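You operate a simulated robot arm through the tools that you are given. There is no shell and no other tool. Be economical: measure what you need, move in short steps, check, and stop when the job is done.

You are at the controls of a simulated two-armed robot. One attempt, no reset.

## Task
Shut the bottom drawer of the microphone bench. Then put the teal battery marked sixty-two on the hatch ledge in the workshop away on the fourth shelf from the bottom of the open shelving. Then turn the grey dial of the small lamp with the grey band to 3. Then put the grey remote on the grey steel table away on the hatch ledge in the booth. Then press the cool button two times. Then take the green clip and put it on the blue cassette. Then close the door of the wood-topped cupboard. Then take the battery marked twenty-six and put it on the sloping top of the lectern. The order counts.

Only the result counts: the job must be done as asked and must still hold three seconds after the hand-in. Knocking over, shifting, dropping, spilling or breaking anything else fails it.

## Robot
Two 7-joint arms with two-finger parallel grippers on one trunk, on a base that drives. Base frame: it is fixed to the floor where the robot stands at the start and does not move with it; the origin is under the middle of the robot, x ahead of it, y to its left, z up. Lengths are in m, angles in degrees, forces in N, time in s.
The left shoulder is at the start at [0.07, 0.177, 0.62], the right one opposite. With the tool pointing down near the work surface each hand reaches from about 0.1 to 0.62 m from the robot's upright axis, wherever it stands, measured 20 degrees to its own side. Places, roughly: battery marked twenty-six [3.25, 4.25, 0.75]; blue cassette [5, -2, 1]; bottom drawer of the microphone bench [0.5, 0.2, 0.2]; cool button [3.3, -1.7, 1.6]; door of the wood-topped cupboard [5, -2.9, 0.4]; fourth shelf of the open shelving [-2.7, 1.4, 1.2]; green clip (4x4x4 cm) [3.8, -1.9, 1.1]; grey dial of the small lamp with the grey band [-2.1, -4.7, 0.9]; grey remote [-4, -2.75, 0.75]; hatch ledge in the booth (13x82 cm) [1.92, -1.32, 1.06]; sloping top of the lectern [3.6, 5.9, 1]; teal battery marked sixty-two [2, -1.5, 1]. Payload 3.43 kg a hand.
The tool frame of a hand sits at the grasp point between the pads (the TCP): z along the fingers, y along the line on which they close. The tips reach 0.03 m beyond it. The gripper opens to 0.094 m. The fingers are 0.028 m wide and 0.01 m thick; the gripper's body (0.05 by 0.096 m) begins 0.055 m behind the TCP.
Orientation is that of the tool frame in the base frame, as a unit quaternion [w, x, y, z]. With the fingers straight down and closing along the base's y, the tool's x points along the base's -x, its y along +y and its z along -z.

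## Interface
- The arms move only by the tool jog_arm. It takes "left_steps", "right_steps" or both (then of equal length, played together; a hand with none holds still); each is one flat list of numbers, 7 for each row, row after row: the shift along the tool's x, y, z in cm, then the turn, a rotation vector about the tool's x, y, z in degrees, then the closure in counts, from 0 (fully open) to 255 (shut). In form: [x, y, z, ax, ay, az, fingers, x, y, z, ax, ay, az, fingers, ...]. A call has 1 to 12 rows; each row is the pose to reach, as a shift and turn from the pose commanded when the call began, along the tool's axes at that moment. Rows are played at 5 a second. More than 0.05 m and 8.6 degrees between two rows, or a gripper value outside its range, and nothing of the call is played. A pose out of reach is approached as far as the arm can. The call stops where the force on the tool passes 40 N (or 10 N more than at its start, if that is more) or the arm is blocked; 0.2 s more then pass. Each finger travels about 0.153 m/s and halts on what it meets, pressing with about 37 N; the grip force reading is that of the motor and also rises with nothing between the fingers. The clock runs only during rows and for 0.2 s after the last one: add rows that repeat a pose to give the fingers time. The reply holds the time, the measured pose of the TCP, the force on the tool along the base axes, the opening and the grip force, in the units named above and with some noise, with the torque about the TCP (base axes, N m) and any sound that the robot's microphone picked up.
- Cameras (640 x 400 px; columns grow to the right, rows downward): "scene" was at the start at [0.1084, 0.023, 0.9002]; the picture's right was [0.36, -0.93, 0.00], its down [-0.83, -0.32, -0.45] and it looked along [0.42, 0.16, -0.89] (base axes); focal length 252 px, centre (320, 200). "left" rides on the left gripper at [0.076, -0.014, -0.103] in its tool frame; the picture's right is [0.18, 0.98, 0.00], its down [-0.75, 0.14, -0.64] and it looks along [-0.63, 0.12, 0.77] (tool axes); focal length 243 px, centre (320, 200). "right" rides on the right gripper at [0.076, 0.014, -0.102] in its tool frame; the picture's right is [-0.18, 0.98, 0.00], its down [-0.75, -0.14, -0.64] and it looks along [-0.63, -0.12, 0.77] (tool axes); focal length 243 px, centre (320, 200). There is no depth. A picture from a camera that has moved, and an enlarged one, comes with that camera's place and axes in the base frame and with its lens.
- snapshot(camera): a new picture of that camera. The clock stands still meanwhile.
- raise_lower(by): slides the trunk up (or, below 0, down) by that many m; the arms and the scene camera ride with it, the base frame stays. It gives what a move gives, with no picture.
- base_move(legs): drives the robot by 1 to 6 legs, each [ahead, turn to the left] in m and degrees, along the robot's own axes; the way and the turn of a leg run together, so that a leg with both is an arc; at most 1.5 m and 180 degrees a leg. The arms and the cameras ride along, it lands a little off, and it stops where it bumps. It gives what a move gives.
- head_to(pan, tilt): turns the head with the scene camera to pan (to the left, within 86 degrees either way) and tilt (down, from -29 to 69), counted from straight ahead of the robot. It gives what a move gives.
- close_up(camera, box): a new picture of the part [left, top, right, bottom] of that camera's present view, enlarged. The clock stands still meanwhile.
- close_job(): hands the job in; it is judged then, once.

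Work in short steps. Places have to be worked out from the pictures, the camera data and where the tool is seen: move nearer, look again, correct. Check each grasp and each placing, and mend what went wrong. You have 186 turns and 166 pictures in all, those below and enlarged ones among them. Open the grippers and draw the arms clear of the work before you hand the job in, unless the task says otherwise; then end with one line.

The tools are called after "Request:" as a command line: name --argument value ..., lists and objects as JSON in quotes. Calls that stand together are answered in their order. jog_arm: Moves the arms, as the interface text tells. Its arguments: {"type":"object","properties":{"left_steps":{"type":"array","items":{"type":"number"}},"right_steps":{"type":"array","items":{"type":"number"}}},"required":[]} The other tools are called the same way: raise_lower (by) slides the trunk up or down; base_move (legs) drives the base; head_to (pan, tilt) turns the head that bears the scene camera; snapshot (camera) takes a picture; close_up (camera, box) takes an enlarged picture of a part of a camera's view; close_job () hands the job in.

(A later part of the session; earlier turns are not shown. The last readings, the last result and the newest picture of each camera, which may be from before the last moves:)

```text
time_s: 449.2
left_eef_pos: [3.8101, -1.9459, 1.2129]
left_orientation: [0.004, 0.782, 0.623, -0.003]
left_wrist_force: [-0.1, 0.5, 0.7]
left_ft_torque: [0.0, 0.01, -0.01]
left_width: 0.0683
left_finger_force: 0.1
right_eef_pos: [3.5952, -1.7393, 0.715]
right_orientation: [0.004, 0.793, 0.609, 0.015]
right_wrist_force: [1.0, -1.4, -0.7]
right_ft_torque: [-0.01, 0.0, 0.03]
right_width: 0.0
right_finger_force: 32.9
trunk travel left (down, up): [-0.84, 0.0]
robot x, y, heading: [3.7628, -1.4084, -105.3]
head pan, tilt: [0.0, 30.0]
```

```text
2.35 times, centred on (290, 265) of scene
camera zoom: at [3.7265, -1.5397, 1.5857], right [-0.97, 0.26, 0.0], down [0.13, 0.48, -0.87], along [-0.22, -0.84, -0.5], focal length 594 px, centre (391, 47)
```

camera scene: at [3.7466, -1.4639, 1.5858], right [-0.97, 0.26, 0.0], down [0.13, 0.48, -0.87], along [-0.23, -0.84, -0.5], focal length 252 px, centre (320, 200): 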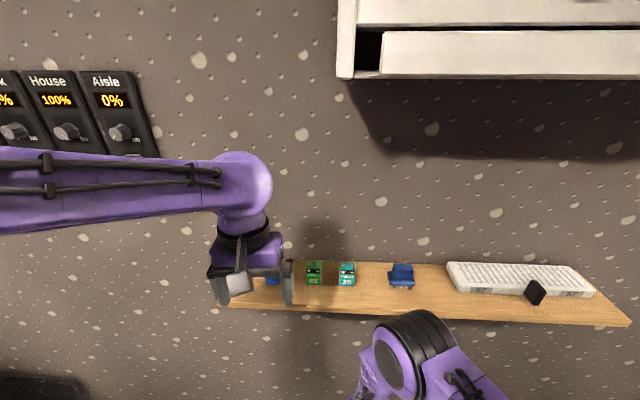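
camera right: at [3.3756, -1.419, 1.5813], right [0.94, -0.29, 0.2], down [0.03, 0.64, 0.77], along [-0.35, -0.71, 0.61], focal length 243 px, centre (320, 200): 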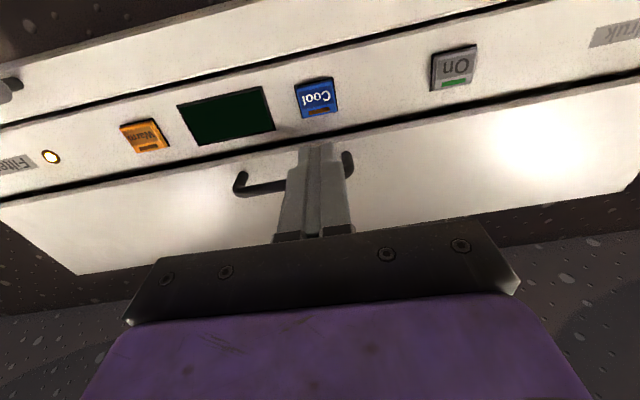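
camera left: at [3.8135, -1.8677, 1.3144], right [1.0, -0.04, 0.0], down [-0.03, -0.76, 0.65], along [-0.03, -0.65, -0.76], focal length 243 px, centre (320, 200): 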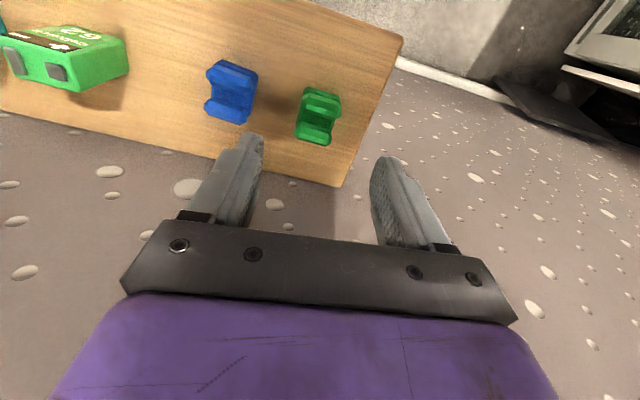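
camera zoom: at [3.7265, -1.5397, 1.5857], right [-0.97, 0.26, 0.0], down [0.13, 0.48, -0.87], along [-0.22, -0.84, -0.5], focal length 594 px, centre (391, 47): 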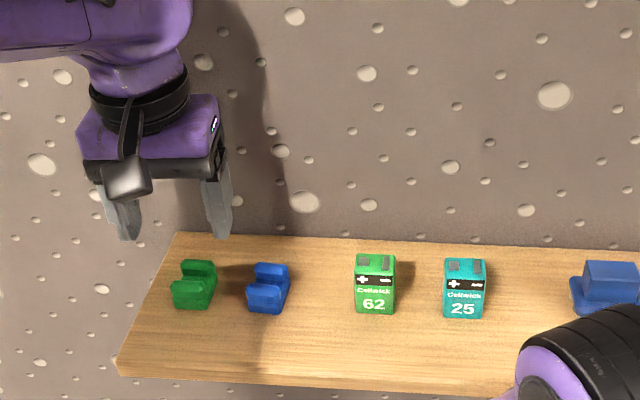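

The hand is centred over the green clip in xy. I'll descend carefully to TCP z ≈ 1.125 and look.

Request:
jog_arm --left_steps '[0, 0, 3, 0, 0, 0, 70, 0, 0, 6, 0, 0, 0, 70, 0, 0, 8, 0, 0, 0, 70, 0, 0, 8.8, 0, 0, 0, 70, 0, 0, 8.8, 0, 0, 0, 70]'

Request:
snapshot --camera "left"

Request:
close_up --camera "scene" --box '[160, 180, 420, 350]'

```text
time_s: 450.4
left_eef_pos: [3.8101, -1.9438, 1.1299]
left_orientation: [0.007, 0.782, 0.623, -0.007]
left_wrist_force: [2.3, -6.5, 34.8]
left_ft_torque: [0.28, -0.09, 0.0]
left_width: 0.0685
left_finger_force: 0.1
right_eef_pos: [3.5951, -1.7387, 0.7172]
right_orientation: [0.005, 0.792, 0.61, 0.015]
right_wrist_force: [0.2, 0.5, -0.8]
right_ft_torque: [0.0, 0.0, -0.01]
right_width: 0.0
right_finger_force: 32.9
trunk travel left (down, up): [-0.84, 0.0]
robot x, y, heading: [3.7641, -1.4055, -105.0]
head pan, tilt: [0.0, 30.0]
```

```text
44 pictures are left
camera left: at [3.8135, -1.8661, 1.2304], right [1.0, -0.04, 0.0], down [-0.03, -0.75, 0.66], along [-0.03, -0.66, -0.75], focal length 243 px, centre (320, 200)
```

left: 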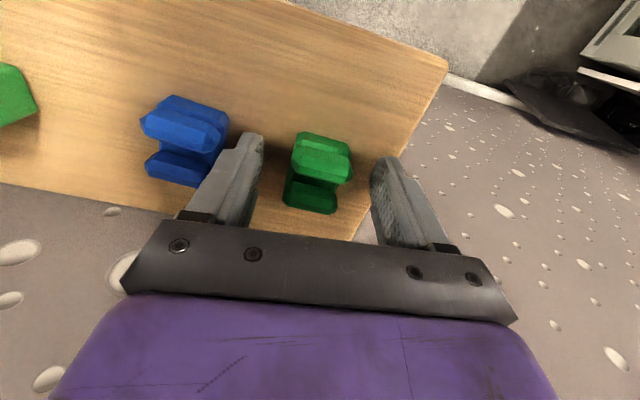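

```text
2.35 times, centred on (290, 265) of scene
camera zoom: at [3.7268, -1.5366, 1.5866], right [-0.97, 0.26, 0.0], down [0.13, 0.48, -0.87], along [-0.22, -0.84, -0.5], focal length 594 px, centre (391, 47)
```

zoom: 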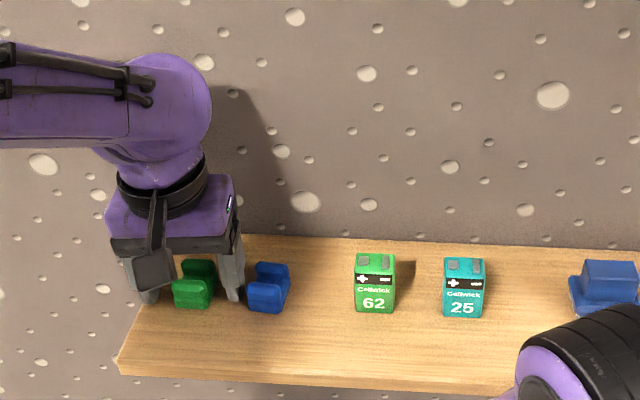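

The tips touch the board at z 1.10 and the clip is between the fingers. I'll ease up 5 mm, close and lift.

Request:
jog_arm --left_steps '[0, 0, -0.6, 0, 0, 0, 70, 0, 0, -0.6, 0, 0, 0, 160, 0, 0, -0.6, 0, 0, 0, 255, 0, 0, -0.6, 0, 0, 0, 255, 0, 0, -3, 0, 0, 0, 255, 0, 0, -7, 0, 0, 0, 255, 0, 0, -11, 0, 0, 0, 255]'

Request:
snapshot --camera "left"

```text
time_s: 452.0
left_eef_pos: [3.8076, -1.9427, 1.2377]
left_orientation: [0.003, 0.782, 0.623, -0.004]
left_wrist_force: [-0.9, -0.5, -0.3]
left_ft_torque: [0.01, 0.0, 0.02]
left_width: 0.0352
left_finger_force: 37.2
right_eef_pos: [3.5946, -1.7409, 0.7151]
right_orientation: [0.003, 0.792, 0.611, 0.016]
right_wrist_force: [0.0, 0.0, 0.1]
right_ft_torque: [-0.01, 0.01, -0.01]
right_width: 0.0
right_finger_force: 33.0
trunk travel left (down, up): [-0.84, 0.0]
robot x, y, heading: [3.7637, -1.4045, -105.3]
head pan, tilt: [0.0, 30.0]
```

```text
42 pictures are left
camera left: at [3.8102, -1.8647, 1.338], right [1.0, -0.04, 0.0], down [-0.03, -0.76, 0.65], along [-0.03, -0.65, -0.76], focal length 243 px, centre (320, 200)
```

left: 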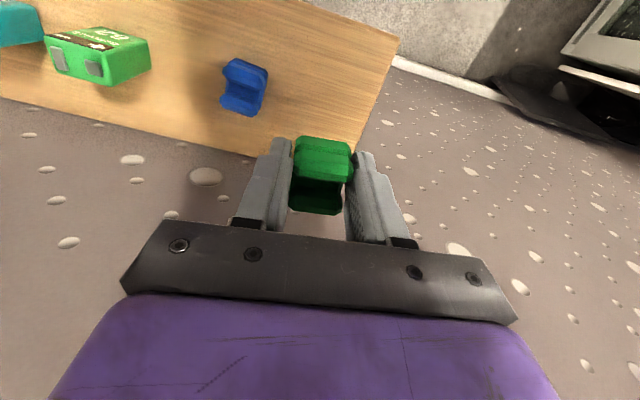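

The clip is held (3.5 cm). I'll back off, fold the left arm, and turn to look toward the booth's far end for the blue cassette (≈ 5, −2, 1).

Request:
base_move --legs '[[-0.18, 0]]'

Request:
jog_arm --left_steps '[2.5, 0, 0, 0, 0, 0, 255, 5, 0, 2, 0, 0, 0, 255, 7, 0, 6, 0, 0, 0, 255, 8, 0, 10.8, 0, 0, 0, 255, 8, 0, 15.6, 0, 0, 0, 255, 8, 0, 20.4, 0, 0, 0, 255, 8, 0, 25.2, 0, 0, 0, 255, 8, 0, 30, 0, 0, 0, 255, 8, 0, 34.8, 0, 0, 0, 255, 8, 0, 39.6, 0, 0, 0, 255, 8, 0, 44.4, 0, 0, 0, 255, 8, 0, 49, 0, 0, 0, 255]'

Request:
base_move --legs '[[0, 85]]'

Request:
head_to --pan 0 --tilt 25

Request:
snapshot --camera "scene"

```text
time_s: 453.5
left_eef_pos: [3.8524, -1.7713, 1.2338]
left_orientation: [0.003, 0.783, 0.622, -0.003]
left_wrist_force: [-0.6, -0.4, -0.3]
left_ft_torque: [0.0, 0.02, 0.02]
left_width: 0.0352
left_finger_force: 37.5
right_eef_pos: [3.6407, -1.5689, 0.7137]
right_orientation: [0.002, 0.792, 0.61, 0.018]
right_wrist_force: [0.2, -0.4, 0.0]
right_ft_torque: [0.01, 0.0, 0.0]
right_width: 0.0
right_finger_force: 32.4
trunk travel left (down, up): [-0.84, 0.0]
robot x, y, heading: [3.8117, -1.229, -104.9]
head pan, tilt: [0.0, 30.0]
```

```text
time_s: 456.1
left_eef_pos: [3.8704, -1.6961, 0.7452]
left_orientation: [0.003, 0.782, 0.623, -0.004]
left_wrist_force: [-0.2, -0.1, -0.3]
left_ft_torque: [-0.04, 0.02, 0.0]
left_width: 0.0352
left_finger_force: 37.3
right_eef_pos: [3.6425, -1.5673, 0.7143]
right_orientation: [0.004, 0.792, 0.61, 0.017]
right_wrist_force: [-0.6, 0.0, 0.3]
right_ft_torque: [0.02, 0.02, -0.01]
right_width: 0.0
right_finger_force: 32.9
trunk travel left (down, up): [-0.84, 0.0]
robot x, y, heading: [3.8129, -1.2336, -105.0]
head pan, tilt: [0.0, 30.0]
```

```text
time_s: 459.6
left_eef_pos: [4.272, -1.2774, 0.7469]
left_orientation: [0.003, 0.224, 0.975, -0.004]
left_wrist_force: [-1.2, 0.2, -0.3]
left_ft_torque: [0.01, -0.03, -0.02]
left_width: 0.0353
left_finger_force: 36.7
right_eef_pos: [4.1015, -1.4687, 0.7148]
right_orientation: [-0.006, 0.237, 0.971, 0.016]
right_wrist_force: [-0.1, 0.3, -0.2]
right_ft_torque: [0.03, 0.01, 0.02]
right_width: 0.0001
right_finger_force: 33.0
trunk travel left (down, up): [-0.84, 0.0]
robot x, y, heading: [3.8095, -1.2297, -27.6]
head pan, tilt: [0.0, 30.0]
stopped in leg 1: the robot was blocked; the commanded pose is now the measured one
```

```text
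time_s: 460.3
left_eef_pos: [4.2727, -1.2765, 0.7465]
left_orientation: [0.003, 0.224, 0.975, -0.004]
left_wrist_force: [0.0, -0.7, -0.7]
left_ft_torque: [0.0, 0.0, 0.01]
left_width: 0.035
left_finger_force: 36.7
right_eef_pos: [4.0999, -1.4683, 0.7153]
right_orientation: [-0.007, 0.237, 0.971, 0.016]
right_wrist_force: [-0.1, -0.2, -0.6]
right_ft_torque: [0.01, 0.0, -0.01]
right_width: 0.0002
right_finger_force: 32.6
trunk travel left (down, up): [-0.84, 0.0]
robot x, y, heading: [3.8116, -1.2311, -27.4]
head pan, tilt: [0.0, 25.0]
```

```text
41 pictures are left
camera scene: at [3.9356, -1.296, 1.5936], right [-0.46, -0.89, 0.0], down [-0.37, 0.2, -0.91], along [0.8, -0.42, -0.42], focal length 252 px, centre (320, 200)
```

scene: 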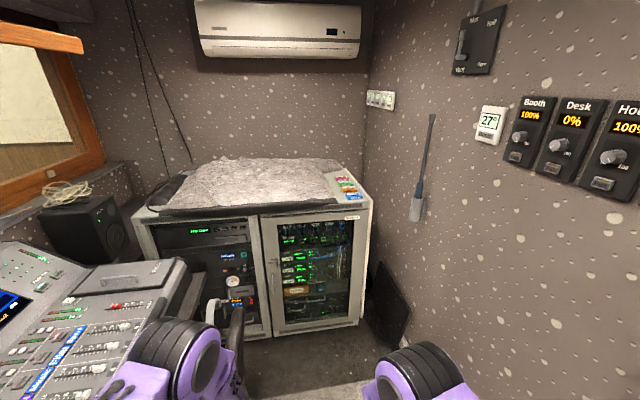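

Request:
close_up --camera "scene" --box '[310, 160, 390, 210]'

Request:
head_to --pan 25 --tilt 55

Request:
snapshot --camera "scene"

```text
8.00 times, centred on (350, 185) of scene
camera zoom: at [3.9356, -1.296, 1.5936], right [-0.46, -0.89, 0.0], down [-0.37, 0.2, -0.91], along [0.8, -0.42, -0.42], focal length 2020 px, centre (80, 320)
```

zoom: 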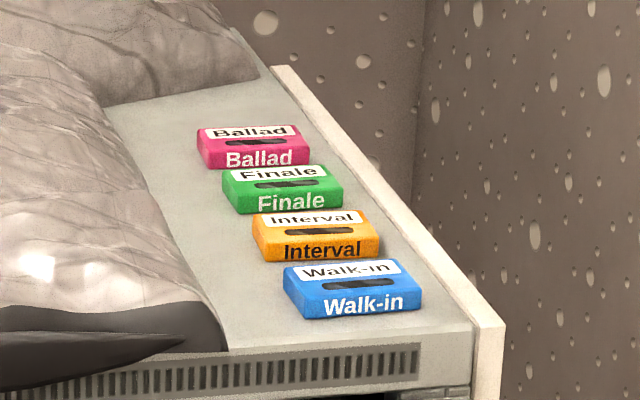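

```text
time_s: 461.2
left_eef_pos: [4.2731, -1.276, 0.7448]
left_orientation: [0.004, 0.224, 0.974, -0.004]
left_wrist_force: [0.5, 0.1, -1.2]
left_ft_torque: [0.0, 0.0, -0.01]
left_width: 0.035
left_finger_force: 36.6
right_eef_pos: [4.101, -1.4689, 0.7138]
right_orientation: [-0.007, 0.237, 0.971, 0.015]
right_wrist_force: [-0.4, 0.0, 0.2]
right_ft_torque: [0.01, -0.01, 0.03]
right_width: 0.0
right_finger_force: 33.4
trunk travel left (down, up): [-0.84, 0.0]
robot x, y, heading: [3.8104, -1.2286, -27.6]
head pan, tilt: [25.0, 55.0]
```

```text
39 pictures are left
camera scene: at [3.9261, -1.2571, 1.5497], right [-0.05, -1.0, 0.0], down [-0.82, 0.04, -0.57], along [0.57, -0.03, -0.82], focal length 252 px, centre (320, 200)
```

scene: 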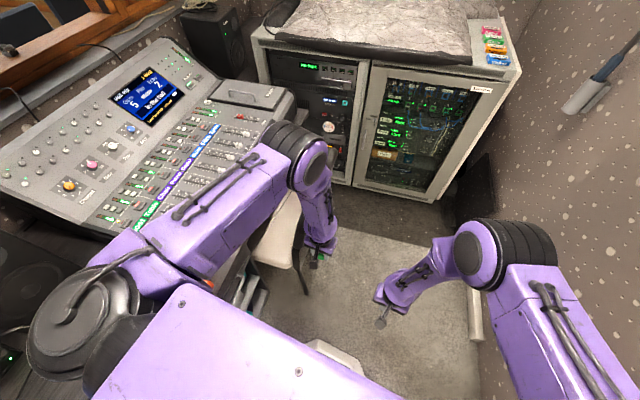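

The blue "Walk-in" cassette is on the cabinet top at about (5.0, −2.08, 1.0). I'm touching something at left (chair or desk), so I'll turn right, stretch the right arm narrow, and drive diagonally to it.

Request:
base_move --legs '[[0, -12.5]]'

Request:
jog_arm --right_steps '[-4, 0, 2.4, 0, 0, 0, 255, -8, 0, 4.8, 0, 0, 0, 255, -12, 0, 7, 0, 0, 0, 255]'

Request:
base_move --legs '[[0.5, 0]]'

Request:
head_to --pan 8 --tilt 35

Request:
snapshot --camera "scene"

```text
time_s: 462.4
left_eef_pos: [4.2526, -1.3754, 0.7469]
left_orientation: [0.002, 0.328, 0.945, -0.004]
left_wrist_force: [-0.1, -1.0, 0.4]
left_ft_torque: [0.0, 0.01, 0.0]
left_width: 0.0352
left_finger_force: 36.6
right_eef_pos: [4.0423, -1.5245, 0.7149]
right_orientation: [-0.006, 0.339, 0.94, 0.016]
right_wrist_force: [-0.2, 0.7, -0.4]
right_ft_torque: [0.02, -0.02, 0.01]
right_width: 0.0
right_finger_force: 32.9
trunk travel left (down, up): [-0.84, 0.0]
robot x, y, heading: [3.8062, -1.2292, -40.0]
head pan, tilt: [25.0, 55.0]
```

```text
time_s: 463.2
left_eef_pos: [4.251, -1.3765, 0.7471]
left_orientation: [0.002, 0.328, 0.945, -0.003]
left_wrist_force: [-0.9, 0.2, -1.2]
left_ft_torque: [0.0, 0.0, -0.02]
left_width: 0.0353
left_finger_force: 36.7
right_eef_pos: [4.135, -1.5994, 0.6412]
right_orientation: [-0.006, 0.34, 0.94, 0.016]
right_wrist_force: [-0.2, 0.1, -0.4]
right_ft_torque: [-0.01, -0.02, 0.01]
right_width: 0.0
right_finger_force: 32.8
trunk travel left (down, up): [-0.84, 0.0]
robot x, y, heading: [3.8092, -1.2295, -40.2]
head pan, tilt: [25.0, 55.0]
```

```text
time_s: 466.1
left_eef_pos: [4.6311, -1.6977, 0.7456]
left_orientation: [0.003, 0.33, 0.944, -0.003]
left_wrist_force: [0.2, 0.9, -0.1]
left_ft_torque: [0.01, 0.0, -0.02]
left_width: 0.0352
left_finger_force: 36.9
right_eef_pos: [4.5152, -1.9208, 0.6428]
right_orientation: [-0.006, 0.342, 0.939, 0.016]
right_wrist_force: [-0.4, -1.1, -0.1]
right_ft_torque: [-0.01, 0.01, -0.03]
right_width: 0.0
right_finger_force: 32.6
trunk travel left (down, up): [-0.84, 0.0]
robot x, y, heading: [4.188, -1.5504, -40.1]
head pan, tilt: [25.0, 55.0]
```

```text
time_s: 467.0
left_eef_pos: [4.631, -1.6966, 0.7471]
left_orientation: [0.002, 0.329, 0.944, -0.004]
left_wrist_force: [-0.5, -0.2, 0.3]
left_ft_torque: [-0.01, 0.01, -0.01]
left_width: 0.0349
left_finger_force: 36.9
right_eef_pos: [4.5145, -1.9215, 0.6425]
right_orientation: [-0.007, 0.342, 0.94, 0.016]
right_wrist_force: [-0.5, -0.5, 0.9]
right_ft_torque: [0.0, 0.01, 0.02]
right_width: 0.0
right_finger_force: 32.2
trunk travel left (down, up): [-0.84, 0.0]
robot x, y, heading: [4.1871, -1.5558, -40.2]
head pan, tilt: [8.0, 35.0]
```

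```text
38 pictures are left
camera scene: at [4.3025, -1.6303, 1.5778], right [-0.53, -0.85, 0.0], down [-0.49, 0.31, -0.82], along [0.69, -0.44, -0.57], focal length 252 px, centre (320, 200)
```

scene: 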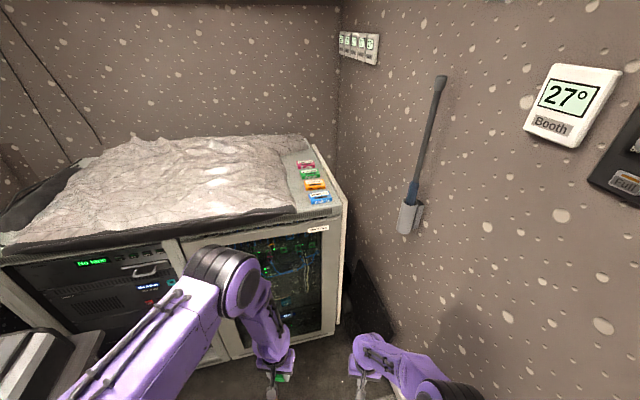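

Good triangulation: cassette top at (5.021, −2.089, 1.00). I'll raise and extend the left hand here, clear of the cabinet, then drive in.

Request:
jog_arm --left_steps '[-1.2, -0.7, -3.4, 0, 0, 0, 255, -2.4, -1.3, -6.8, 0, 0, 0, 255, -3.5, -2, -10.2, 0, 0, 0, 255, -4.7, -2.7, -13.6, 0, 0, 0, 255, -5.8, -3.3, -17, 0, 0, 0, 255, -7, -4, -20.4, 0, 0, 0, 255, -8.2, -4.7, -23.8, 0, 0, 0, 255, -9.3, -5.3, -27.2, 0, 0, 0, 255, -10.5, -6, -30.6, 0, 0, 0, 255, -11.7, -6.7, -34, 0, 0, 0, 255, -12.8, -7.3, -37.4, 0, 0, 0, 255, -14, -8, -40, 0, 0, 0, 255]'

Request:
base_move --legs '[[0.37, 0], [0, 5]]'

Request:
snapshot --camera "scene"

Request:
snapshot --camera "left"

```text
time_s: 469.6
left_eef_pos: [4.6911, -1.8451, 1.1501]
left_orientation: [0.002, 0.329, 0.944, -0.004]
left_wrist_force: [1.0, 0.4, -1.6]
left_ft_torque: [0.01, 0.02, 0.01]
left_width: 0.035
left_finger_force: 37.0
right_eef_pos: [4.5146, -1.9216, 0.6426]
right_orientation: [-0.006, 0.342, 0.94, 0.016]
right_wrist_force: [0.4, 0.1, -0.1]
right_ft_torque: [0.01, 0.03, 0.02]
right_width: 0.0
right_finger_force: 33.4
trunk travel left (down, up): [-0.84, 0.0]
robot x, y, heading: [4.1906, -1.5517, -40.1]
head pan, tilt: [8.0, 35.0]
```

```text
time_s: 472.4
left_eef_pos: [4.9941, -2.0434, 1.1501]
left_orientation: [0.003, 0.29, 0.957, -0.002]
left_wrist_force: [-0.1, -0.1, -0.1]
left_ft_torque: [0.0, 0.01, 0.02]
left_width: 0.0353
left_finger_force: 37.1
right_eef_pos: [4.8256, -2.135, 0.6415]
right_orientation: [-0.005, 0.303, 0.953, 0.016]
right_wrist_force: [-1.5, -0.3, -0.1]
right_ft_torque: [-0.05, -0.04, 0.03]
right_width: 0.0
right_finger_force: 32.4
trunk travel left (down, up): [-0.84, 0.0]
robot x, y, heading: [4.4691, -1.7952, -35.6]
head pan, tilt: [8.0, 35.0]
```

```text
37 pictures are left
camera scene: at [4.5887, -1.8629, 1.578], right [-0.46, -0.89, 0.0], down [-0.51, 0.27, -0.82], along [0.73, -0.38, -0.57], focal length 252 px, centre (320, 200)
```

scene: 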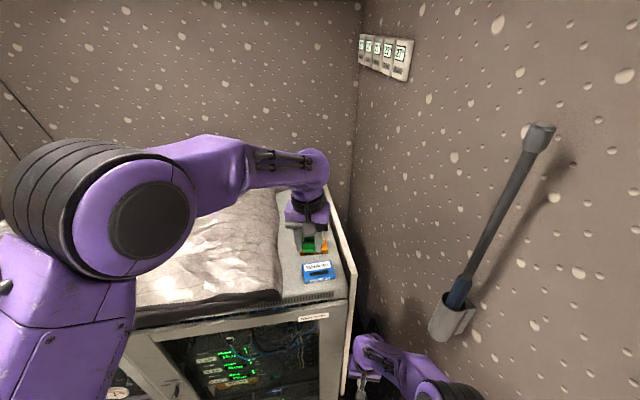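

```text
36 pictures are left
camera left: at [4.9212, -2.0133, 1.2515], right [0.39, 0.92, 0.0], down [0.7, -0.3, 0.65], along [0.59, -0.26, -0.76], focal length 243 px, centre (320, 200)
```

left: 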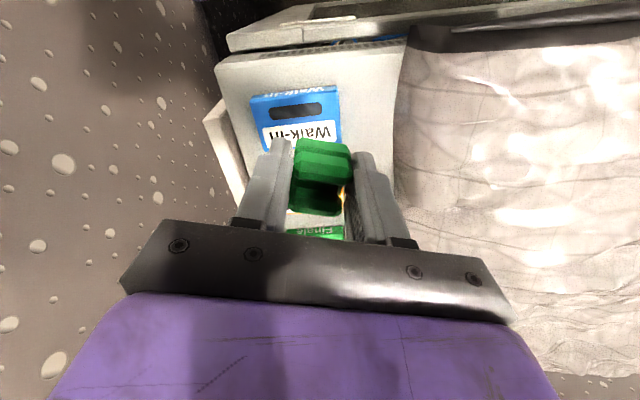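

The cassette is at about (5.01, −2.079). I'll shift the clip over it and lower gently until contact.

Request:
jog_arm --left_steps '[-1.7, -1, 0, 0, 0, 0, 255, -3.3, -2.1, 0, 0, 0, 0, 255, -3.3, -2.1, 4, 0, 0, 0, 255, -3.3, -2.1, 7, 0, 0, 0, 255, -3.3, -2.1, 7, 0, 0, 0, 255]'

Request:
snapshot --camera "left"

Request:
close_up --camera "scene" --box '[260, 180, 380, 310]'

```text
time_s: 473.6
left_eef_pos: [5.0127, -2.0782, 1.0797]
left_orientation: [0.003, 0.29, 0.957, -0.004]
left_wrist_force: [-0.7, 0.0, -0.1]
left_ft_torque: [0.0, 0.01, 0.01]
left_width: 0.0352
left_finger_force: 37.0
right_eef_pos: [4.8265, -2.1322, 0.642]
right_orientation: [-0.007, 0.303, 0.953, 0.015]
right_wrist_force: [-0.5, -0.9, -0.3]
right_ft_torque: [0.03, -0.06, -0.02]
right_width: 0.0
right_finger_force: 32.6
trunk travel left (down, up): [-0.84, 0.0]
robot x, y, heading: [4.4716, -1.7914, -35.6]
head pan, tilt: [8.0, 35.0]
```

```text
35 pictures are left
camera left: at [4.9397, -2.0474, 1.1813], right [0.39, 0.92, -0.01], down [0.7, -0.3, 0.65], along [0.59, -0.26, -0.76], focal length 243 px, centre (320, 200)
```

left: 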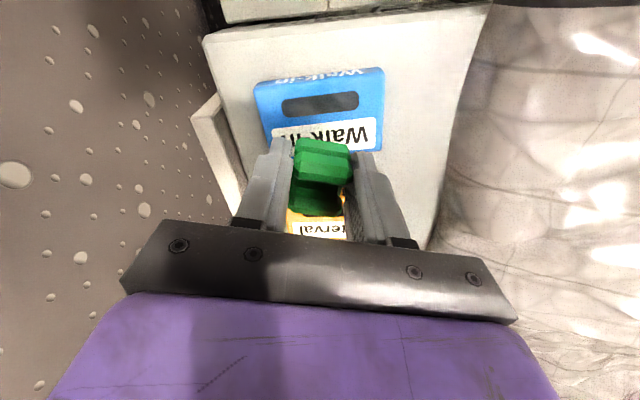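

```text
3.08 times, centred on (320, 245) of scene
camera zoom: at [4.5903, -1.8611, 1.5779], right [-0.46, -0.89, 0.0], down [-0.51, 0.27, -0.82], along [0.73, -0.38, -0.57], focal length 777 px, centre (320, 62)
```

zoom: 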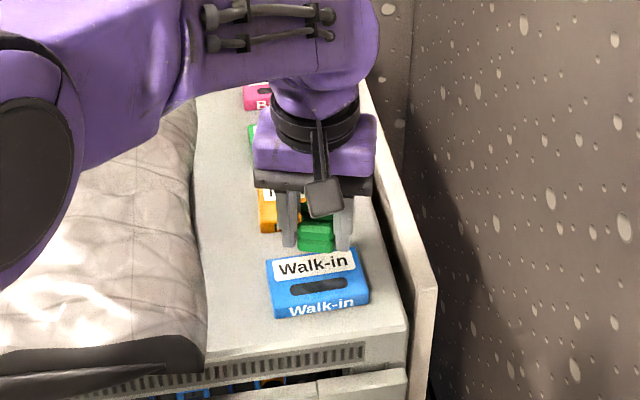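

The clip is right above the cassette line of sight; to be safe about height I'll shift 1 cm nearer and lower until contact.

Request:
jog_arm --left_steps '[1, -0.2, 1, 0, 0, 0, 255, 1, -0.2, 2.5, 0, 0, 0, 255, 1, -0.2, 3.2, 0, 0, 0, 255, 1, -0.2, 3.8, 0, 0, 0, 255, 1, -0.2, 4.3, 0, 0, 0, 255, 1, -0.2, 4.7, 0, 0, 0, 255]'

Request:
close_up --camera "scene" --box '[260, 180, 380, 310]'

Request:
snapshot --camera "left"

```text
time_s: 474.8
left_eef_pos: [5.004, -2.077, 1.0478]
left_orientation: [0.012, 0.291, 0.957, -0.007]
left_wrist_force: [-5.8, 2.8, 20.4]
left_ft_torque: [0.49, 0.2, 0.03]
left_width: 0.0352
left_finger_force: 37.1
right_eef_pos: [4.8252, -2.1329, 0.6423]
right_orientation: [-0.006, 0.302, 0.953, 0.015]
right_wrist_force: [0.3, -0.8, -0.5]
right_ft_torque: [0.02, 0.0, 0.01]
right_width: 0.0
right_finger_force: 33.4
trunk travel left (down, up): [-0.84, 0.0]
robot x, y, heading: [4.475, -1.793, -35.7]
head pan, tilt: [8.0, 35.0]
stopped in row 5 (left hand): the force on the tool passed its limit at 45 N (the readings are from after the stop); the commanded pose is now the measured one
```

```text
3.08 times, centred on (320, 245) of scene
camera zoom: at [4.5875, -1.8591, 1.5783], right [-0.46, -0.89, 0.0], down [-0.51, 0.26, -0.82], along [0.73, -0.38, -0.57], focal length 777 px, centre (320, 62)
```

zoom: 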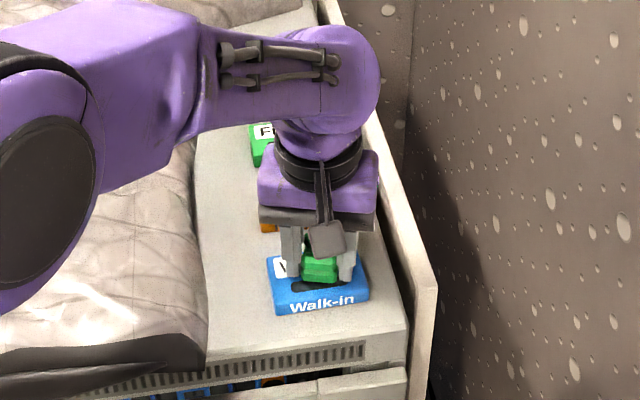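

```text
32 pictures are left
camera left: at [4.9305, -2.0448, 1.148], right [0.39, 0.92, -0.01], down [0.69, -0.29, 0.66], along [0.6, -0.27, -0.75], focal length 243 px, centre (320, 200)
```

left: 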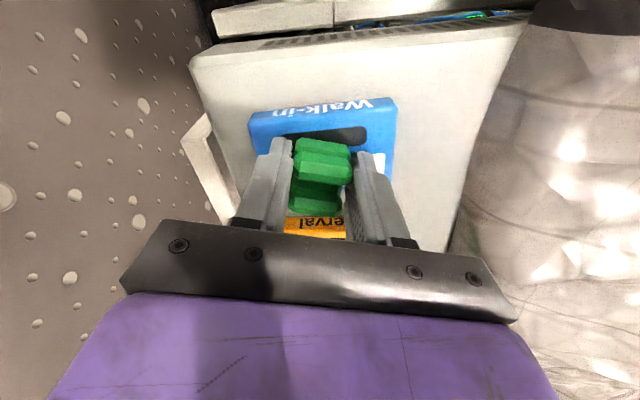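

Touching the cassette but a bit to its rear. I'll lift 1 cm, shift 1.2 cm toward the front, and set it down again.

Request:
jog_arm --left_steps '[0, 0, -1, 0, 0, 0, 255, 1.2, -0.3, -1, 0, 0, 0, 255, 1.2, -0.3, -0.4, 0, 0, 0, 255, 1.2, -0.3, 0, 0, 0, 0, 255, 1.2, -0.3, 0.3, 0, 0, 0, 255]'

Request:
close_up --camera "scene" --box '[260, 180, 380, 310]'

```text
time_s: 476.2
left_eef_pos: [4.9952, -2.074, 1.0497]
left_orientation: [0.016, 0.29, 0.957, -0.01]
left_wrist_force: [-3.2, 1.0, 18.4]
left_ft_torque: [0.43, 0.14, 0.02]
left_width: 0.0351
left_finger_force: 37.1
right_eef_pos: [4.8241, -2.1331, 0.6435]
right_orientation: [-0.006, 0.303, 0.953, 0.016]
right_wrist_force: [-0.2, -0.2, 0.4]
right_ft_torque: [-0.01, -0.01, -0.01]
right_width: 0.0
right_finger_force: 32.5
trunk travel left (down, up): [-0.84, 0.0]
robot x, y, heading: [4.4715, -1.7932, -35.5]
head pan, tilt: [8.0, 35.0]
stopped in row 5 (left hand): the force on the tool passed its limit at 42 N (the readings are from after the stop); the commanded pose is now the measured one
```

```text
3.08 times, centred on (320, 245) of scene
camera zoom: at [4.5874, -1.8593, 1.5781], right [-0.46, -0.89, 0.0], down [-0.51, 0.26, -0.82], along [0.73, -0.38, -0.57], focal length 777 px, centre (320, 62)
```

zoom: 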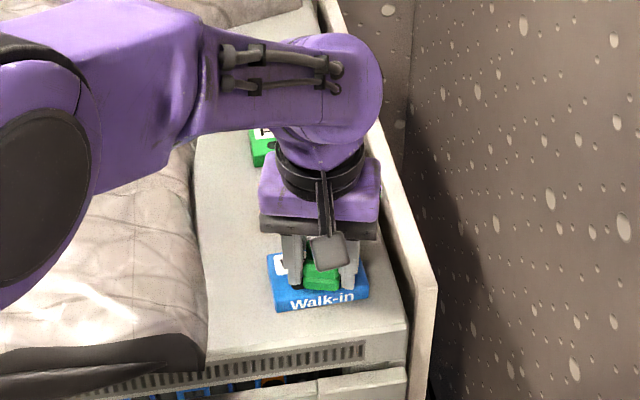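

Well placed on the cassette now. I'll relieve the pressure slightly, open, and lift away.

Request:
jog_arm --left_steps '[0, 0, -0.15, 0, 0, 0, 255, 0, 0, -0.15, 0, 0, 0, 190, 0, 0, -0.15, 0, 0, 0, 120, 0, 0, -0.15, 0, 0, 0, 90, 0, 0, -0.15, 0, 0, 0, 90, 0, 0, -3, 0, 0, 0, 90, 0, 0, -7.5, 0, 0, 0, 90, 0, 0, -12, 0, 0, 0, 90]'

Request:
snapshot --camera "left"

Request:
close_up --camera "scene" --box '[260, 180, 380, 310]'

```text
time_s: 478.0
left_eef_pos: [4.9911, -2.071, 1.1649]
left_orientation: [0.014, 0.29, 0.957, -0.008]
left_wrist_force: [0.7, 0.1, 1.1]
left_ft_torque: [-0.01, -0.01, 0.01]
left_width: 0.0607
left_finger_force: 0.0
right_eef_pos: [4.8261, -2.1333, 0.6418]
right_orientation: [-0.007, 0.303, 0.953, 0.016]
right_wrist_force: [-0.6, 0.0, -0.7]
right_ft_torque: [0.01, -0.01, -0.02]
right_width: 0.0001
right_finger_force: 33.4
trunk travel left (down, up): [-0.84, 0.0]
robot x, y, heading: [4.4705, -1.7921, -35.4]
head pan, tilt: [8.0, 35.0]
```

```text
30 pictures are left
camera left: at [4.9178, -2.0384, 1.2644], right [0.39, 0.92, -0.01], down [0.69, -0.29, 0.66], along [0.61, -0.27, -0.75], focal length 243 px, centre (320, 200)
```

left: 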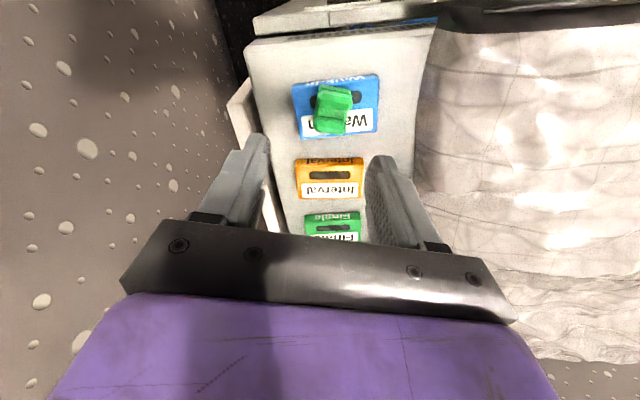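

```text
3.08 times, centred on (320, 245) of scene
camera zoom: at [4.5905, -1.8606, 1.5778], right [-0.46, -0.89, 0.0], down [-0.51, 0.26, -0.82], along [0.73, -0.38, -0.57], focal length 777 px, centre (320, 62)
```

zoom: 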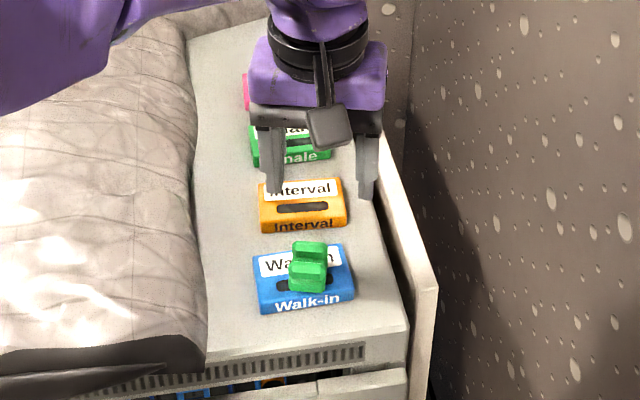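

The clip sits on the blue cassette. Now to the wood-topped cupboard (≈ 5, −2.9) in the room beyond the workshop. I'll back off, fold to the narrow posture, lower the trunk and retrace my path past the chair in reverse.

Request:
base_move --legs '[[-0.45, 0]]'

Request:
jog_arm --left_steps '[1, -0.4, 4.4, 0, 0, 0, 90, 2, -0.7, 8.8, 0, 0, 0, 120, 3, -1.1, 13.2, 0, 0, 0, 160, 4, -1.5, 17.6, 0, 0, 0, 255, 5, -1.8, 22, 0, 0, 0, 255, 6, -2.2, 26.4, 0, 0, 0, 255, 7, -2.6, 30.8, 0, 0, 0, 255, 8, -3, 35.2, 0, 0, 0, 255, 9, -3.3, 39.7, 0, 0, 0, 255, 10, -3.7, 44.1, 0, 0, 0, 255, 10.8, -4, 48.5, 0, 0, 0, 255, 11.6, -4.4, 53, 0, 0, 0, 255]'

Request:
raise_lower --by -0.35

Request:
base_move --legs '[[0, 22.6], [-0.54, 0]]'

```text
time_s: 480.8
left_eef_pos: [4.6207, -1.799, 1.1646]
left_orientation: [0.013, 0.284, 0.959, -0.008]
left_wrist_force: [0.6, -0.7, -0.3]
left_ft_torque: [-0.01, 0.01, 0.01]
left_width: 0.0609
left_finger_force: 0.0
right_eef_pos: [4.455, -1.8642, 0.6419]
right_orientation: [-0.007, 0.297, 0.955, 0.016]
right_wrist_force: [0.3, -0.4, -1.2]
right_ft_torque: [-0.01, 0.0, 0.0]
right_width: 0.0
right_finger_force: 33.4
trunk travel left (down, up): [-0.84, 0.0]
robot x, y, heading: [4.0939, -1.5286, -34.8]
head pan, tilt: [8.0, 35.0]
```

```text
time_s: 483.4
left_eef_pos: [4.5133, -1.7711, 0.6411]
left_orientation: [0.013, 0.284, 0.959, -0.008]
left_wrist_force: [-0.1, 0.6, 0.5]
left_ft_torque: [0.01, 0.01, 0.03]
left_width: 0.0
left_finger_force: 33.0
left hand out of reach, approached as far as the arm can: row 12
right_eef_pos: [4.4546, -1.8635, 0.6422]
right_orientation: [-0.007, 0.297, 0.955, 0.015]
right_wrist_force: [-0.8, -0.4, -0.3]
right_ft_torque: [-0.01, 0.0, -0.02]
right_width: 0.0
right_finger_force: 32.8
trunk travel left (down, up): [-0.84, 0.0]
robot x, y, heading: [4.0938, -1.5247, -34.5]
head pan, tilt: [8.0, 35.0]
```

```text
time_s: 486.8
left_eef_pos: [4.5131, -1.772, 0.2917]
left_orientation: [0.013, 0.284, 0.959, -0.008]
left_wrist_force: [-0.2, -0.6, 0.7]
left_ft_torque: [-0.01, 0.01, -0.03]
left_width: 0.0
left_finger_force: 33.0
right_eef_pos: [4.4543, -1.8635, 0.2929]
right_orientation: [-0.007, 0.296, 0.955, 0.016]
right_wrist_force: [-0.1, -0.5, -0.5]
right_ft_torque: [-0.02, -0.01, -0.02]
right_width: 0.0001
right_finger_force: 32.5
trunk travel left (down, up): [-0.49, 0.35]
robot x, y, heading: [4.0959, -1.5265, -34.9]
head pan, tilt: [8.0, 35.0]
```

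```text
time_s: 491.1
left_eef_pos: [4.0547, -1.4794, 0.2917]
left_orientation: [0.016, 0.09, 0.996, -0.005]
left_wrist_force: [-0.9, 0.1, 0.1]
left_ft_torque: [0.02, 0.03, 0.0]
left_width: 0.0
left_finger_force: 32.9
right_eef_pos: [4.036, -1.586, 0.2915]
right_orientation: [-0.01, 0.102, 0.995, 0.014]
right_wrist_force: [-0.3, -0.8, 0.1]
right_ft_torque: [-0.05, 0.01, -0.01]
right_width: 0.0
right_finger_force: 33.7
trunk travel left (down, up): [-0.49, 0.35]
robot x, y, heading: [3.5742, -1.4169, -12.1]
head pan, tilt: [8.0, 35.0]
```

No contact so far. I'll continue retracing through the lane in reverse.

Request:
base_move --legs '[[0, 16], [-0.355, 0], [0, -21.7], [-0.42, 0]]'

Request:
base_move --legs '[[0, -4.8], [-0.34, 0], [0, 5.3], [-0.45, -27]]'

```text
time_s: 497.6
left_eef_pos: [3.2775, -1.4196, 0.2919]
left_orientation: [0.016, 0.14, 0.99, -0.007]
left_wrist_force: [-0.2, -1.0, 0.6]
left_ft_torque: [-0.02, -0.01, -0.02]
left_width: 0.0
left_finger_force: 33.4
right_eef_pos: [3.2501, -1.5252, 0.2919]
right_orientation: [-0.01, 0.152, 0.988, 0.014]
right_wrist_force: [0.2, 0.9, 1.1]
right_ft_torque: [-0.03, 0.01, -0.03]
right_width: 0.0001
right_finger_force: 33.0
trunk travel left (down, up): [-0.49, 0.35]
robot x, y, heading: [2.8114, -1.31, -17.7]
head pan, tilt: [8.0, 35.0]
```

```text
time_s: 503.2
left_eef_pos: [2.4776, -1.2566, 0.2901]
left_orientation: [0.013, 0.364, 0.931, -0.01]
left_wrist_force: [-0.1, -0.6, -0.3]
left_ft_torque: [-0.01, 0.0, -0.01]
left_width: 0.0
left_finger_force: 33.1
right_eef_pos: [2.4038, -1.3395, 0.2913]
right_orientation: [-0.005, 0.377, 0.926, 0.016]
right_wrist_force: [-0.9, 0.1, 0.7]
right_ft_torque: [0.03, -0.01, -0.01]
right_width: 0.0001
right_finger_force: 33.4
trunk travel left (down, up): [-0.49, 0.35]
robot x, y, heading: [2.1069, -0.9476, -44.6]
head pan, tilt: [8.0, 35.0]
```

Clear of the chair. I'll turn around to the left, drive back along the booth, and face the workshop doorway.

Request:
base_move --legs '[[0, 120], [0, 87], [1.31, 0], [0, 95]]'

Request:
head_to --pan 0 --tilt 40

Request:
snapshot --camera "scene"

```text
time_s: 522.7
left_eef_pos: [0.786, -1.0723, 0.2911]
left_orientation: [0.007, 0.754, 0.657, -0.014]
left_wrist_force: [-0.5, 0.1, 0.4]
left_ft_torque: [0.03, -0.02, 0.02]
left_width: 0.0001
left_finger_force: 33.7
right_eef_pos: [0.6771, -1.0591, 0.2915]
right_orientation: [0.003, 0.763, 0.646, 0.017]
right_wrist_force: [0.3, 0.1, 0.0]
right_ft_torque: [-0.02, -0.01, -0.02]
right_width: 0.0
right_finger_force: 33.1
trunk travel left (down, up): [-0.49, 0.35]
robot x, y, heading: [0.8308, -0.5916, -99.6]
head pan, tilt: [8.0, 35.0]
```

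```text
time_s: 523.4
left_eef_pos: [0.7853, -1.0721, 0.2905]
left_orientation: [0.006, 0.754, 0.656, -0.015]
left_wrist_force: [0.3, 0.5, 0.2]
left_ft_torque: [-0.03, 0.01, -0.01]
left_width: 0.0001
left_finger_force: 33.5
right_eef_pos: [0.6753, -1.0584, 0.2927]
right_orientation: [0.003, 0.763, 0.646, 0.017]
right_wrist_force: [-0.4, 0.7, -0.3]
right_ft_torque: [0.01, -0.02, 0.03]
right_width: 0.0
right_finger_force: 32.8
trunk travel left (down, up): [-0.49, 0.35]
robot x, y, heading: [0.8309, -0.5893, -99.4]
head pan, tilt: [0.0, 40.0]
```

```text
28 pictures are left
camera scene: at [0.8073, -0.724, 1.2203], right [-0.99, 0.17, 0.0], down [0.11, 0.63, -0.77], along [-0.13, -0.76, -0.64], focal length 252 px, centre (320, 200)
```

scene: 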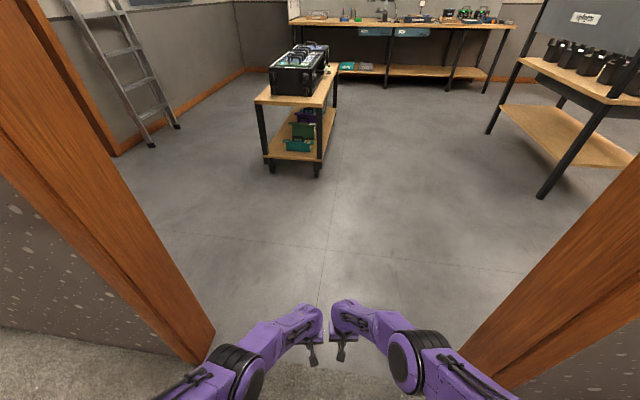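

Aligned. I'll go through, cross the workshop and face the next doorway near (2.5, −2.65).

Request:
base_move --legs '[[1.15, 0], [0, 70], [1.25, 0], [0, 9]]'

Request:
head_to --pan 0 --tilt 28

Request:
snapshot --camera "scene"

```text
time_s: 538.9
left_eef_pos: [2.2703, -2.3738, 0.2896]
left_orientation: [0.014, 0.134, 0.991, -0.006]
left_wrist_force: [0.3, 0.7, -0.2]
left_ft_torque: [-0.01, -0.01, 0.0]
left_width: 0.0
left_finger_force: 33.0
right_eef_pos: [2.2405, -2.4801, 0.2927]
right_orientation: [-0.009, 0.148, 0.989, 0.014]
right_wrist_force: [0.9, 0.8, -0.4]
right_ft_torque: [-0.04, 0.02, -0.01]
right_width: 0.0001
right_finger_force: 32.9
trunk travel left (down, up): [-0.49, 0.35]
robot x, y, heading: [1.801, -2.2668, -17.5]
head pan, tilt: [0.0, 40.0]
```

```text
time_s: 539.6
left_eef_pos: [2.2692, -2.3735, 0.2908]
left_orientation: [0.014, 0.134, 0.991, -0.006]
left_wrist_force: [0.6, -0.2, -0.6]
left_ft_torque: [0.01, -0.01, 0.0]
left_width: 0.0
left_finger_force: 32.5
right_eef_pos: [2.242, -2.4799, 0.2924]
right_orientation: [-0.01, 0.147, 0.989, 0.014]
right_wrist_force: [0.4, 0.2, 0.3]
right_ft_torque: [-0.02, -0.01, 0.03]
right_width: 0.0001
right_finger_force: 33.0
trunk travel left (down, up): [-0.49, 0.35]
robot x, y, heading: [1.8005, -2.2655, -17.3]
head pan, tilt: [0.0, 28.0]
```

```text
27 pictures are left
camera scene: at [1.9329, -2.3075, 1.2388], right [-0.3, -0.96, 0.0], down [-0.45, 0.14, -0.88], along [0.84, -0.26, -0.47], focal length 252 px, centre (320, 200)
```

scene: 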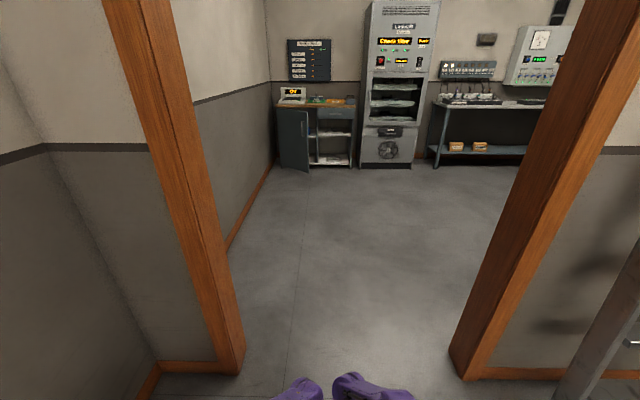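

The doorway is centred near (2.5, −2.62). The cupboard is straight ahead; I'll zoom in on it.

Request:
close_up --camera "scene" --box '[265, 75, 365, 185]'

Request:
base_move --legs '[[0, -7], [1.3, 0], [0, 4]]'

```text
3.64 times, centred on (315, 130) of scene
camera zoom: at [1.9329, -2.3075, 1.2388], right [-0.3, -0.96, 0.0], down [-0.45, 0.14, -0.88], along [0.84, -0.26, -0.47], focal length 918 px, centre (338, 454)
```

zoom: 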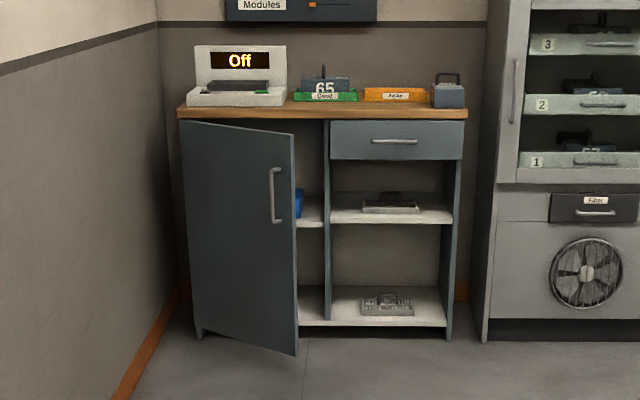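

```text
time_s: 547.2
left_eef_pos: [3.4488, -2.9444, 0.2906]
left_orientation: [0.013, 0.164, 0.986, -0.007]
left_wrist_force: [0.0, -0.1, -0.1]
left_ft_torque: [-0.02, -0.03, 0.0]
left_width: 0.0
left_finger_force: 32.9
right_eef_pos: [3.4152, -3.0481, 0.2922]
right_orientation: [-0.009, 0.179, 0.984, 0.014]
right_wrist_force: [-0.1, -0.5, 0.3]
right_ft_torque: [-0.03, -0.01, 0.04]
right_width: 0.0003
right_finger_force: 33.0
trunk travel left (down, up): [-0.49, 0.35]
robot x, y, heading: [2.985, -2.807, -21.0]
head pan, tilt: [0.0, 28.0]
```

The cupboard door is hinged on its left (≈ 4.98, −2.74), ajar about 22°, free edge near (4.73, −3.03). I'll drive in front of it and pitch the closed right hand forward for a push.

Request:
base_move --legs '[[0, 24], [1.07, 0], [0, -24]]'

Request:
jog_arm --right_steps '[0, 0.8, -2.3, 0, -7.2, 0, 255, 0, 1.6, -4.6, 0, -14.4, 0, 255, 0, 2.4, -6.9, 0, -21.6, 0, 255, 0, 3.2, -9.2, 0, -28.8, 0, 255, 0, 4, -11.5, 0, -36, 0, 255, 0, 4.8, -13.8, 0, -43.2, 0, 255, 0, 5.6, -16, 0, -50, 0, 255]'

Request:
head_to --pan 0 --tilt 40

Request:
snapshot --camera "scene"

```text
time_s: 555.1
left_eef_pos: [4.4922, -2.8923, 0.2917]
left_orientation: [0.015, 0.17, 0.985, -0.007]
left_wrist_force: [-1.5, -0.4, -0.1]
left_ft_torque: [0.01, -0.01, -0.01]
left_width: 0.0
left_finger_force: 32.5
right_eef_pos: [4.4576, -2.9964, 0.2922]
right_orientation: [-0.01, 0.183, 0.983, 0.015]
right_wrist_force: [0.1, 0.2, 0.3]
right_ft_torque: [0.03, 0.02, -0.02]
right_width: 0.0004
right_finger_force: 33.0
trunk travel left (down, up): [-0.49, 0.35]
robot x, y, heading: [4.0346, -2.7505, -21.1]
head pan, tilt: [0.0, 28.0]
```

```text
time_s: 556.2
left_eef_pos: [4.4985, -2.8884, 0.2911]
left_orientation: [0.018, 0.167, 0.986, -0.006]
left_wrist_force: [0.4, -0.2, 0.0]
left_ft_torque: [-0.05, 0.03, 0.0]
left_width: 0.0
left_finger_force: 33.2
right_eef_pos: [4.4657, -2.9769, 0.396]
right_orientation: [0.263, 0.191, 0.944, -0.049]
right_wrist_force: [0.2, 0.5, -0.2]
right_ft_torque: [-0.03, -0.04, 0.01]
right_width: 0.0002
right_finger_force: 33.5
right hand out of reach, approached as far as the arm can: row 2, 3
trunk travel left (down, up): [-0.49, 0.35]
robot x, y, heading: [4.0287, -2.7516, -21.3]
head pan, tilt: [0.0, 28.0]
stopped in row 5 (right hand): the force on the tool passed its limit at 50 N (the readings are from after the stop); the commanded pose is now the measured one
```

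```text
time_s: 557.0
left_eef_pos: [4.4982, -2.8876, 0.2908]
left_orientation: [0.016, 0.167, 0.986, -0.005]
left_wrist_force: [-0.1, 0.5, -0.3]
left_ft_torque: [0.01, -0.02, 0.01]
left_width: 0.0002
left_finger_force: 32.4
right_eef_pos: [4.4643, -2.9764, 0.3956]
right_orientation: [0.264, 0.19, 0.944, -0.048]
right_wrist_force: [0.1, -1.9, -0.1]
right_ft_torque: [0.1, -0.04, 0.0]
right_width: 0.0002
right_finger_force: 33.0
trunk travel left (down, up): [-0.49, 0.35]
robot x, y, heading: [4.0335, -2.7519, -21.1]
head pan, tilt: [0.0, 40.0]
```

```text
25 pictures are left
camera scene: at [4.1568, -2.7995, 1.2204], right [-0.36, -0.93, 0.0], down [-0.6, 0.23, -0.77], along [0.71, -0.28, -0.64], focal length 252 px, centre (320, 200)
```

scene: 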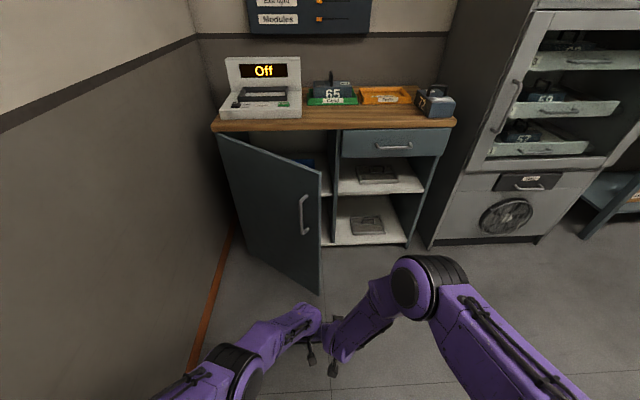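

The two hands brushed each other. I'll move the left hand aside, then finish pitching the right and centre it on the door edge.

Request:
jog_arm --left_steps '[0, 3.5, 0, 0, 0, 0, 255, 1, 7, 0, 0, 0, 0, 255, 2, 10.5, 0, 0, 0, 0, 255, 3, 12, 0, 0, 0, 0, 255, 3, 12, 0, 0, 0, 0, 255, 3, 12, 0, 0, 0, 0, 255]' --right_steps '[0, 0, 0, 0, 0, 0, 255, 0, 0, 0, 0, 0, 0, 255, 0, 2, -2, 0, -7, 0, 255, 0, 4, -4, 0, -14, 0, 255, 0, 6, -5.5, 0, -20, 0, 255, 0, 8.5, -7, 0, -20, 0, 255]'

Request:
base_move --legs '[[0.2, 0]]'

Request:
snapshot --camera "scene"

```text
time_s: 558.4
left_eef_pos: [4.5109, -2.7656, 0.2887]
left_orientation: [0.016, 0.167, 0.986, -0.005]
left_wrist_force: [0.8, 0.9, 0.1]
left_ft_torque: [0.01, -0.01, 0.01]
left_width: 0.0
left_finger_force: 32.7
right_eef_pos: [4.4647, -2.8841, 0.4563]
right_orientation: [0.424, 0.179, 0.884, -0.081]
right_wrist_force: [-0.5, 1.1, 0.0]
right_ft_torque: [0.0, 0.0, -0.02]
right_width: 0.0
right_finger_force: 33.0
trunk travel left (down, up): [-0.49, 0.35]
robot x, y, heading: [4.0292, -2.7523, -21.2]
head pan, tilt: [0.0, 40.0]
```

```text
time_s: 560.0
left_eef_pos: [4.695, -2.8386, 0.2882]
left_orientation: [0.016, 0.168, 0.986, -0.006]
left_wrist_force: [-0.4, 0.2, -0.1]
left_ft_torque: [-0.02, 0.0, 0.02]
left_width: 0.0
left_finger_force: 32.6
right_eef_pos: [4.649, -2.9582, 0.4557]
right_orientation: [0.423, 0.18, 0.884, -0.081]
right_wrist_force: [0.2, 0.6, -0.6]
right_ft_torque: [0.0, -0.05, -0.01]
right_width: 0.0002
right_finger_force: 33.4
trunk travel left (down, up): [-0.49, 0.35]
robot x, y, heading: [4.2135, -2.8225, -21.4]
head pan, tilt: [0.0, 40.0]
```

```text
24 pictures are left
camera scene: at [4.3418, -2.8721, 1.2202], right [-0.37, -0.93, 0.0], down [-0.6, 0.24, -0.77], along [0.71, -0.28, -0.64], focal length 252 px, centre (320, 200)
```

scene: 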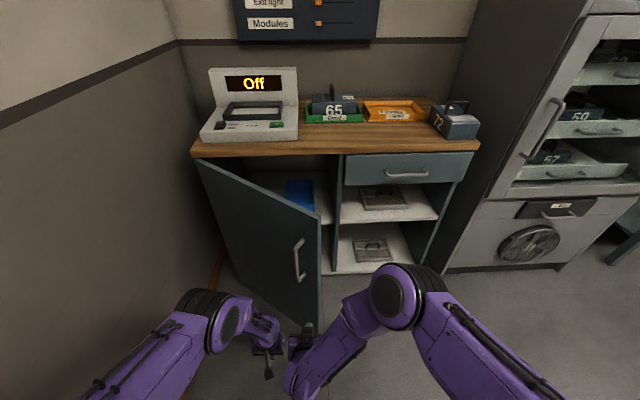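

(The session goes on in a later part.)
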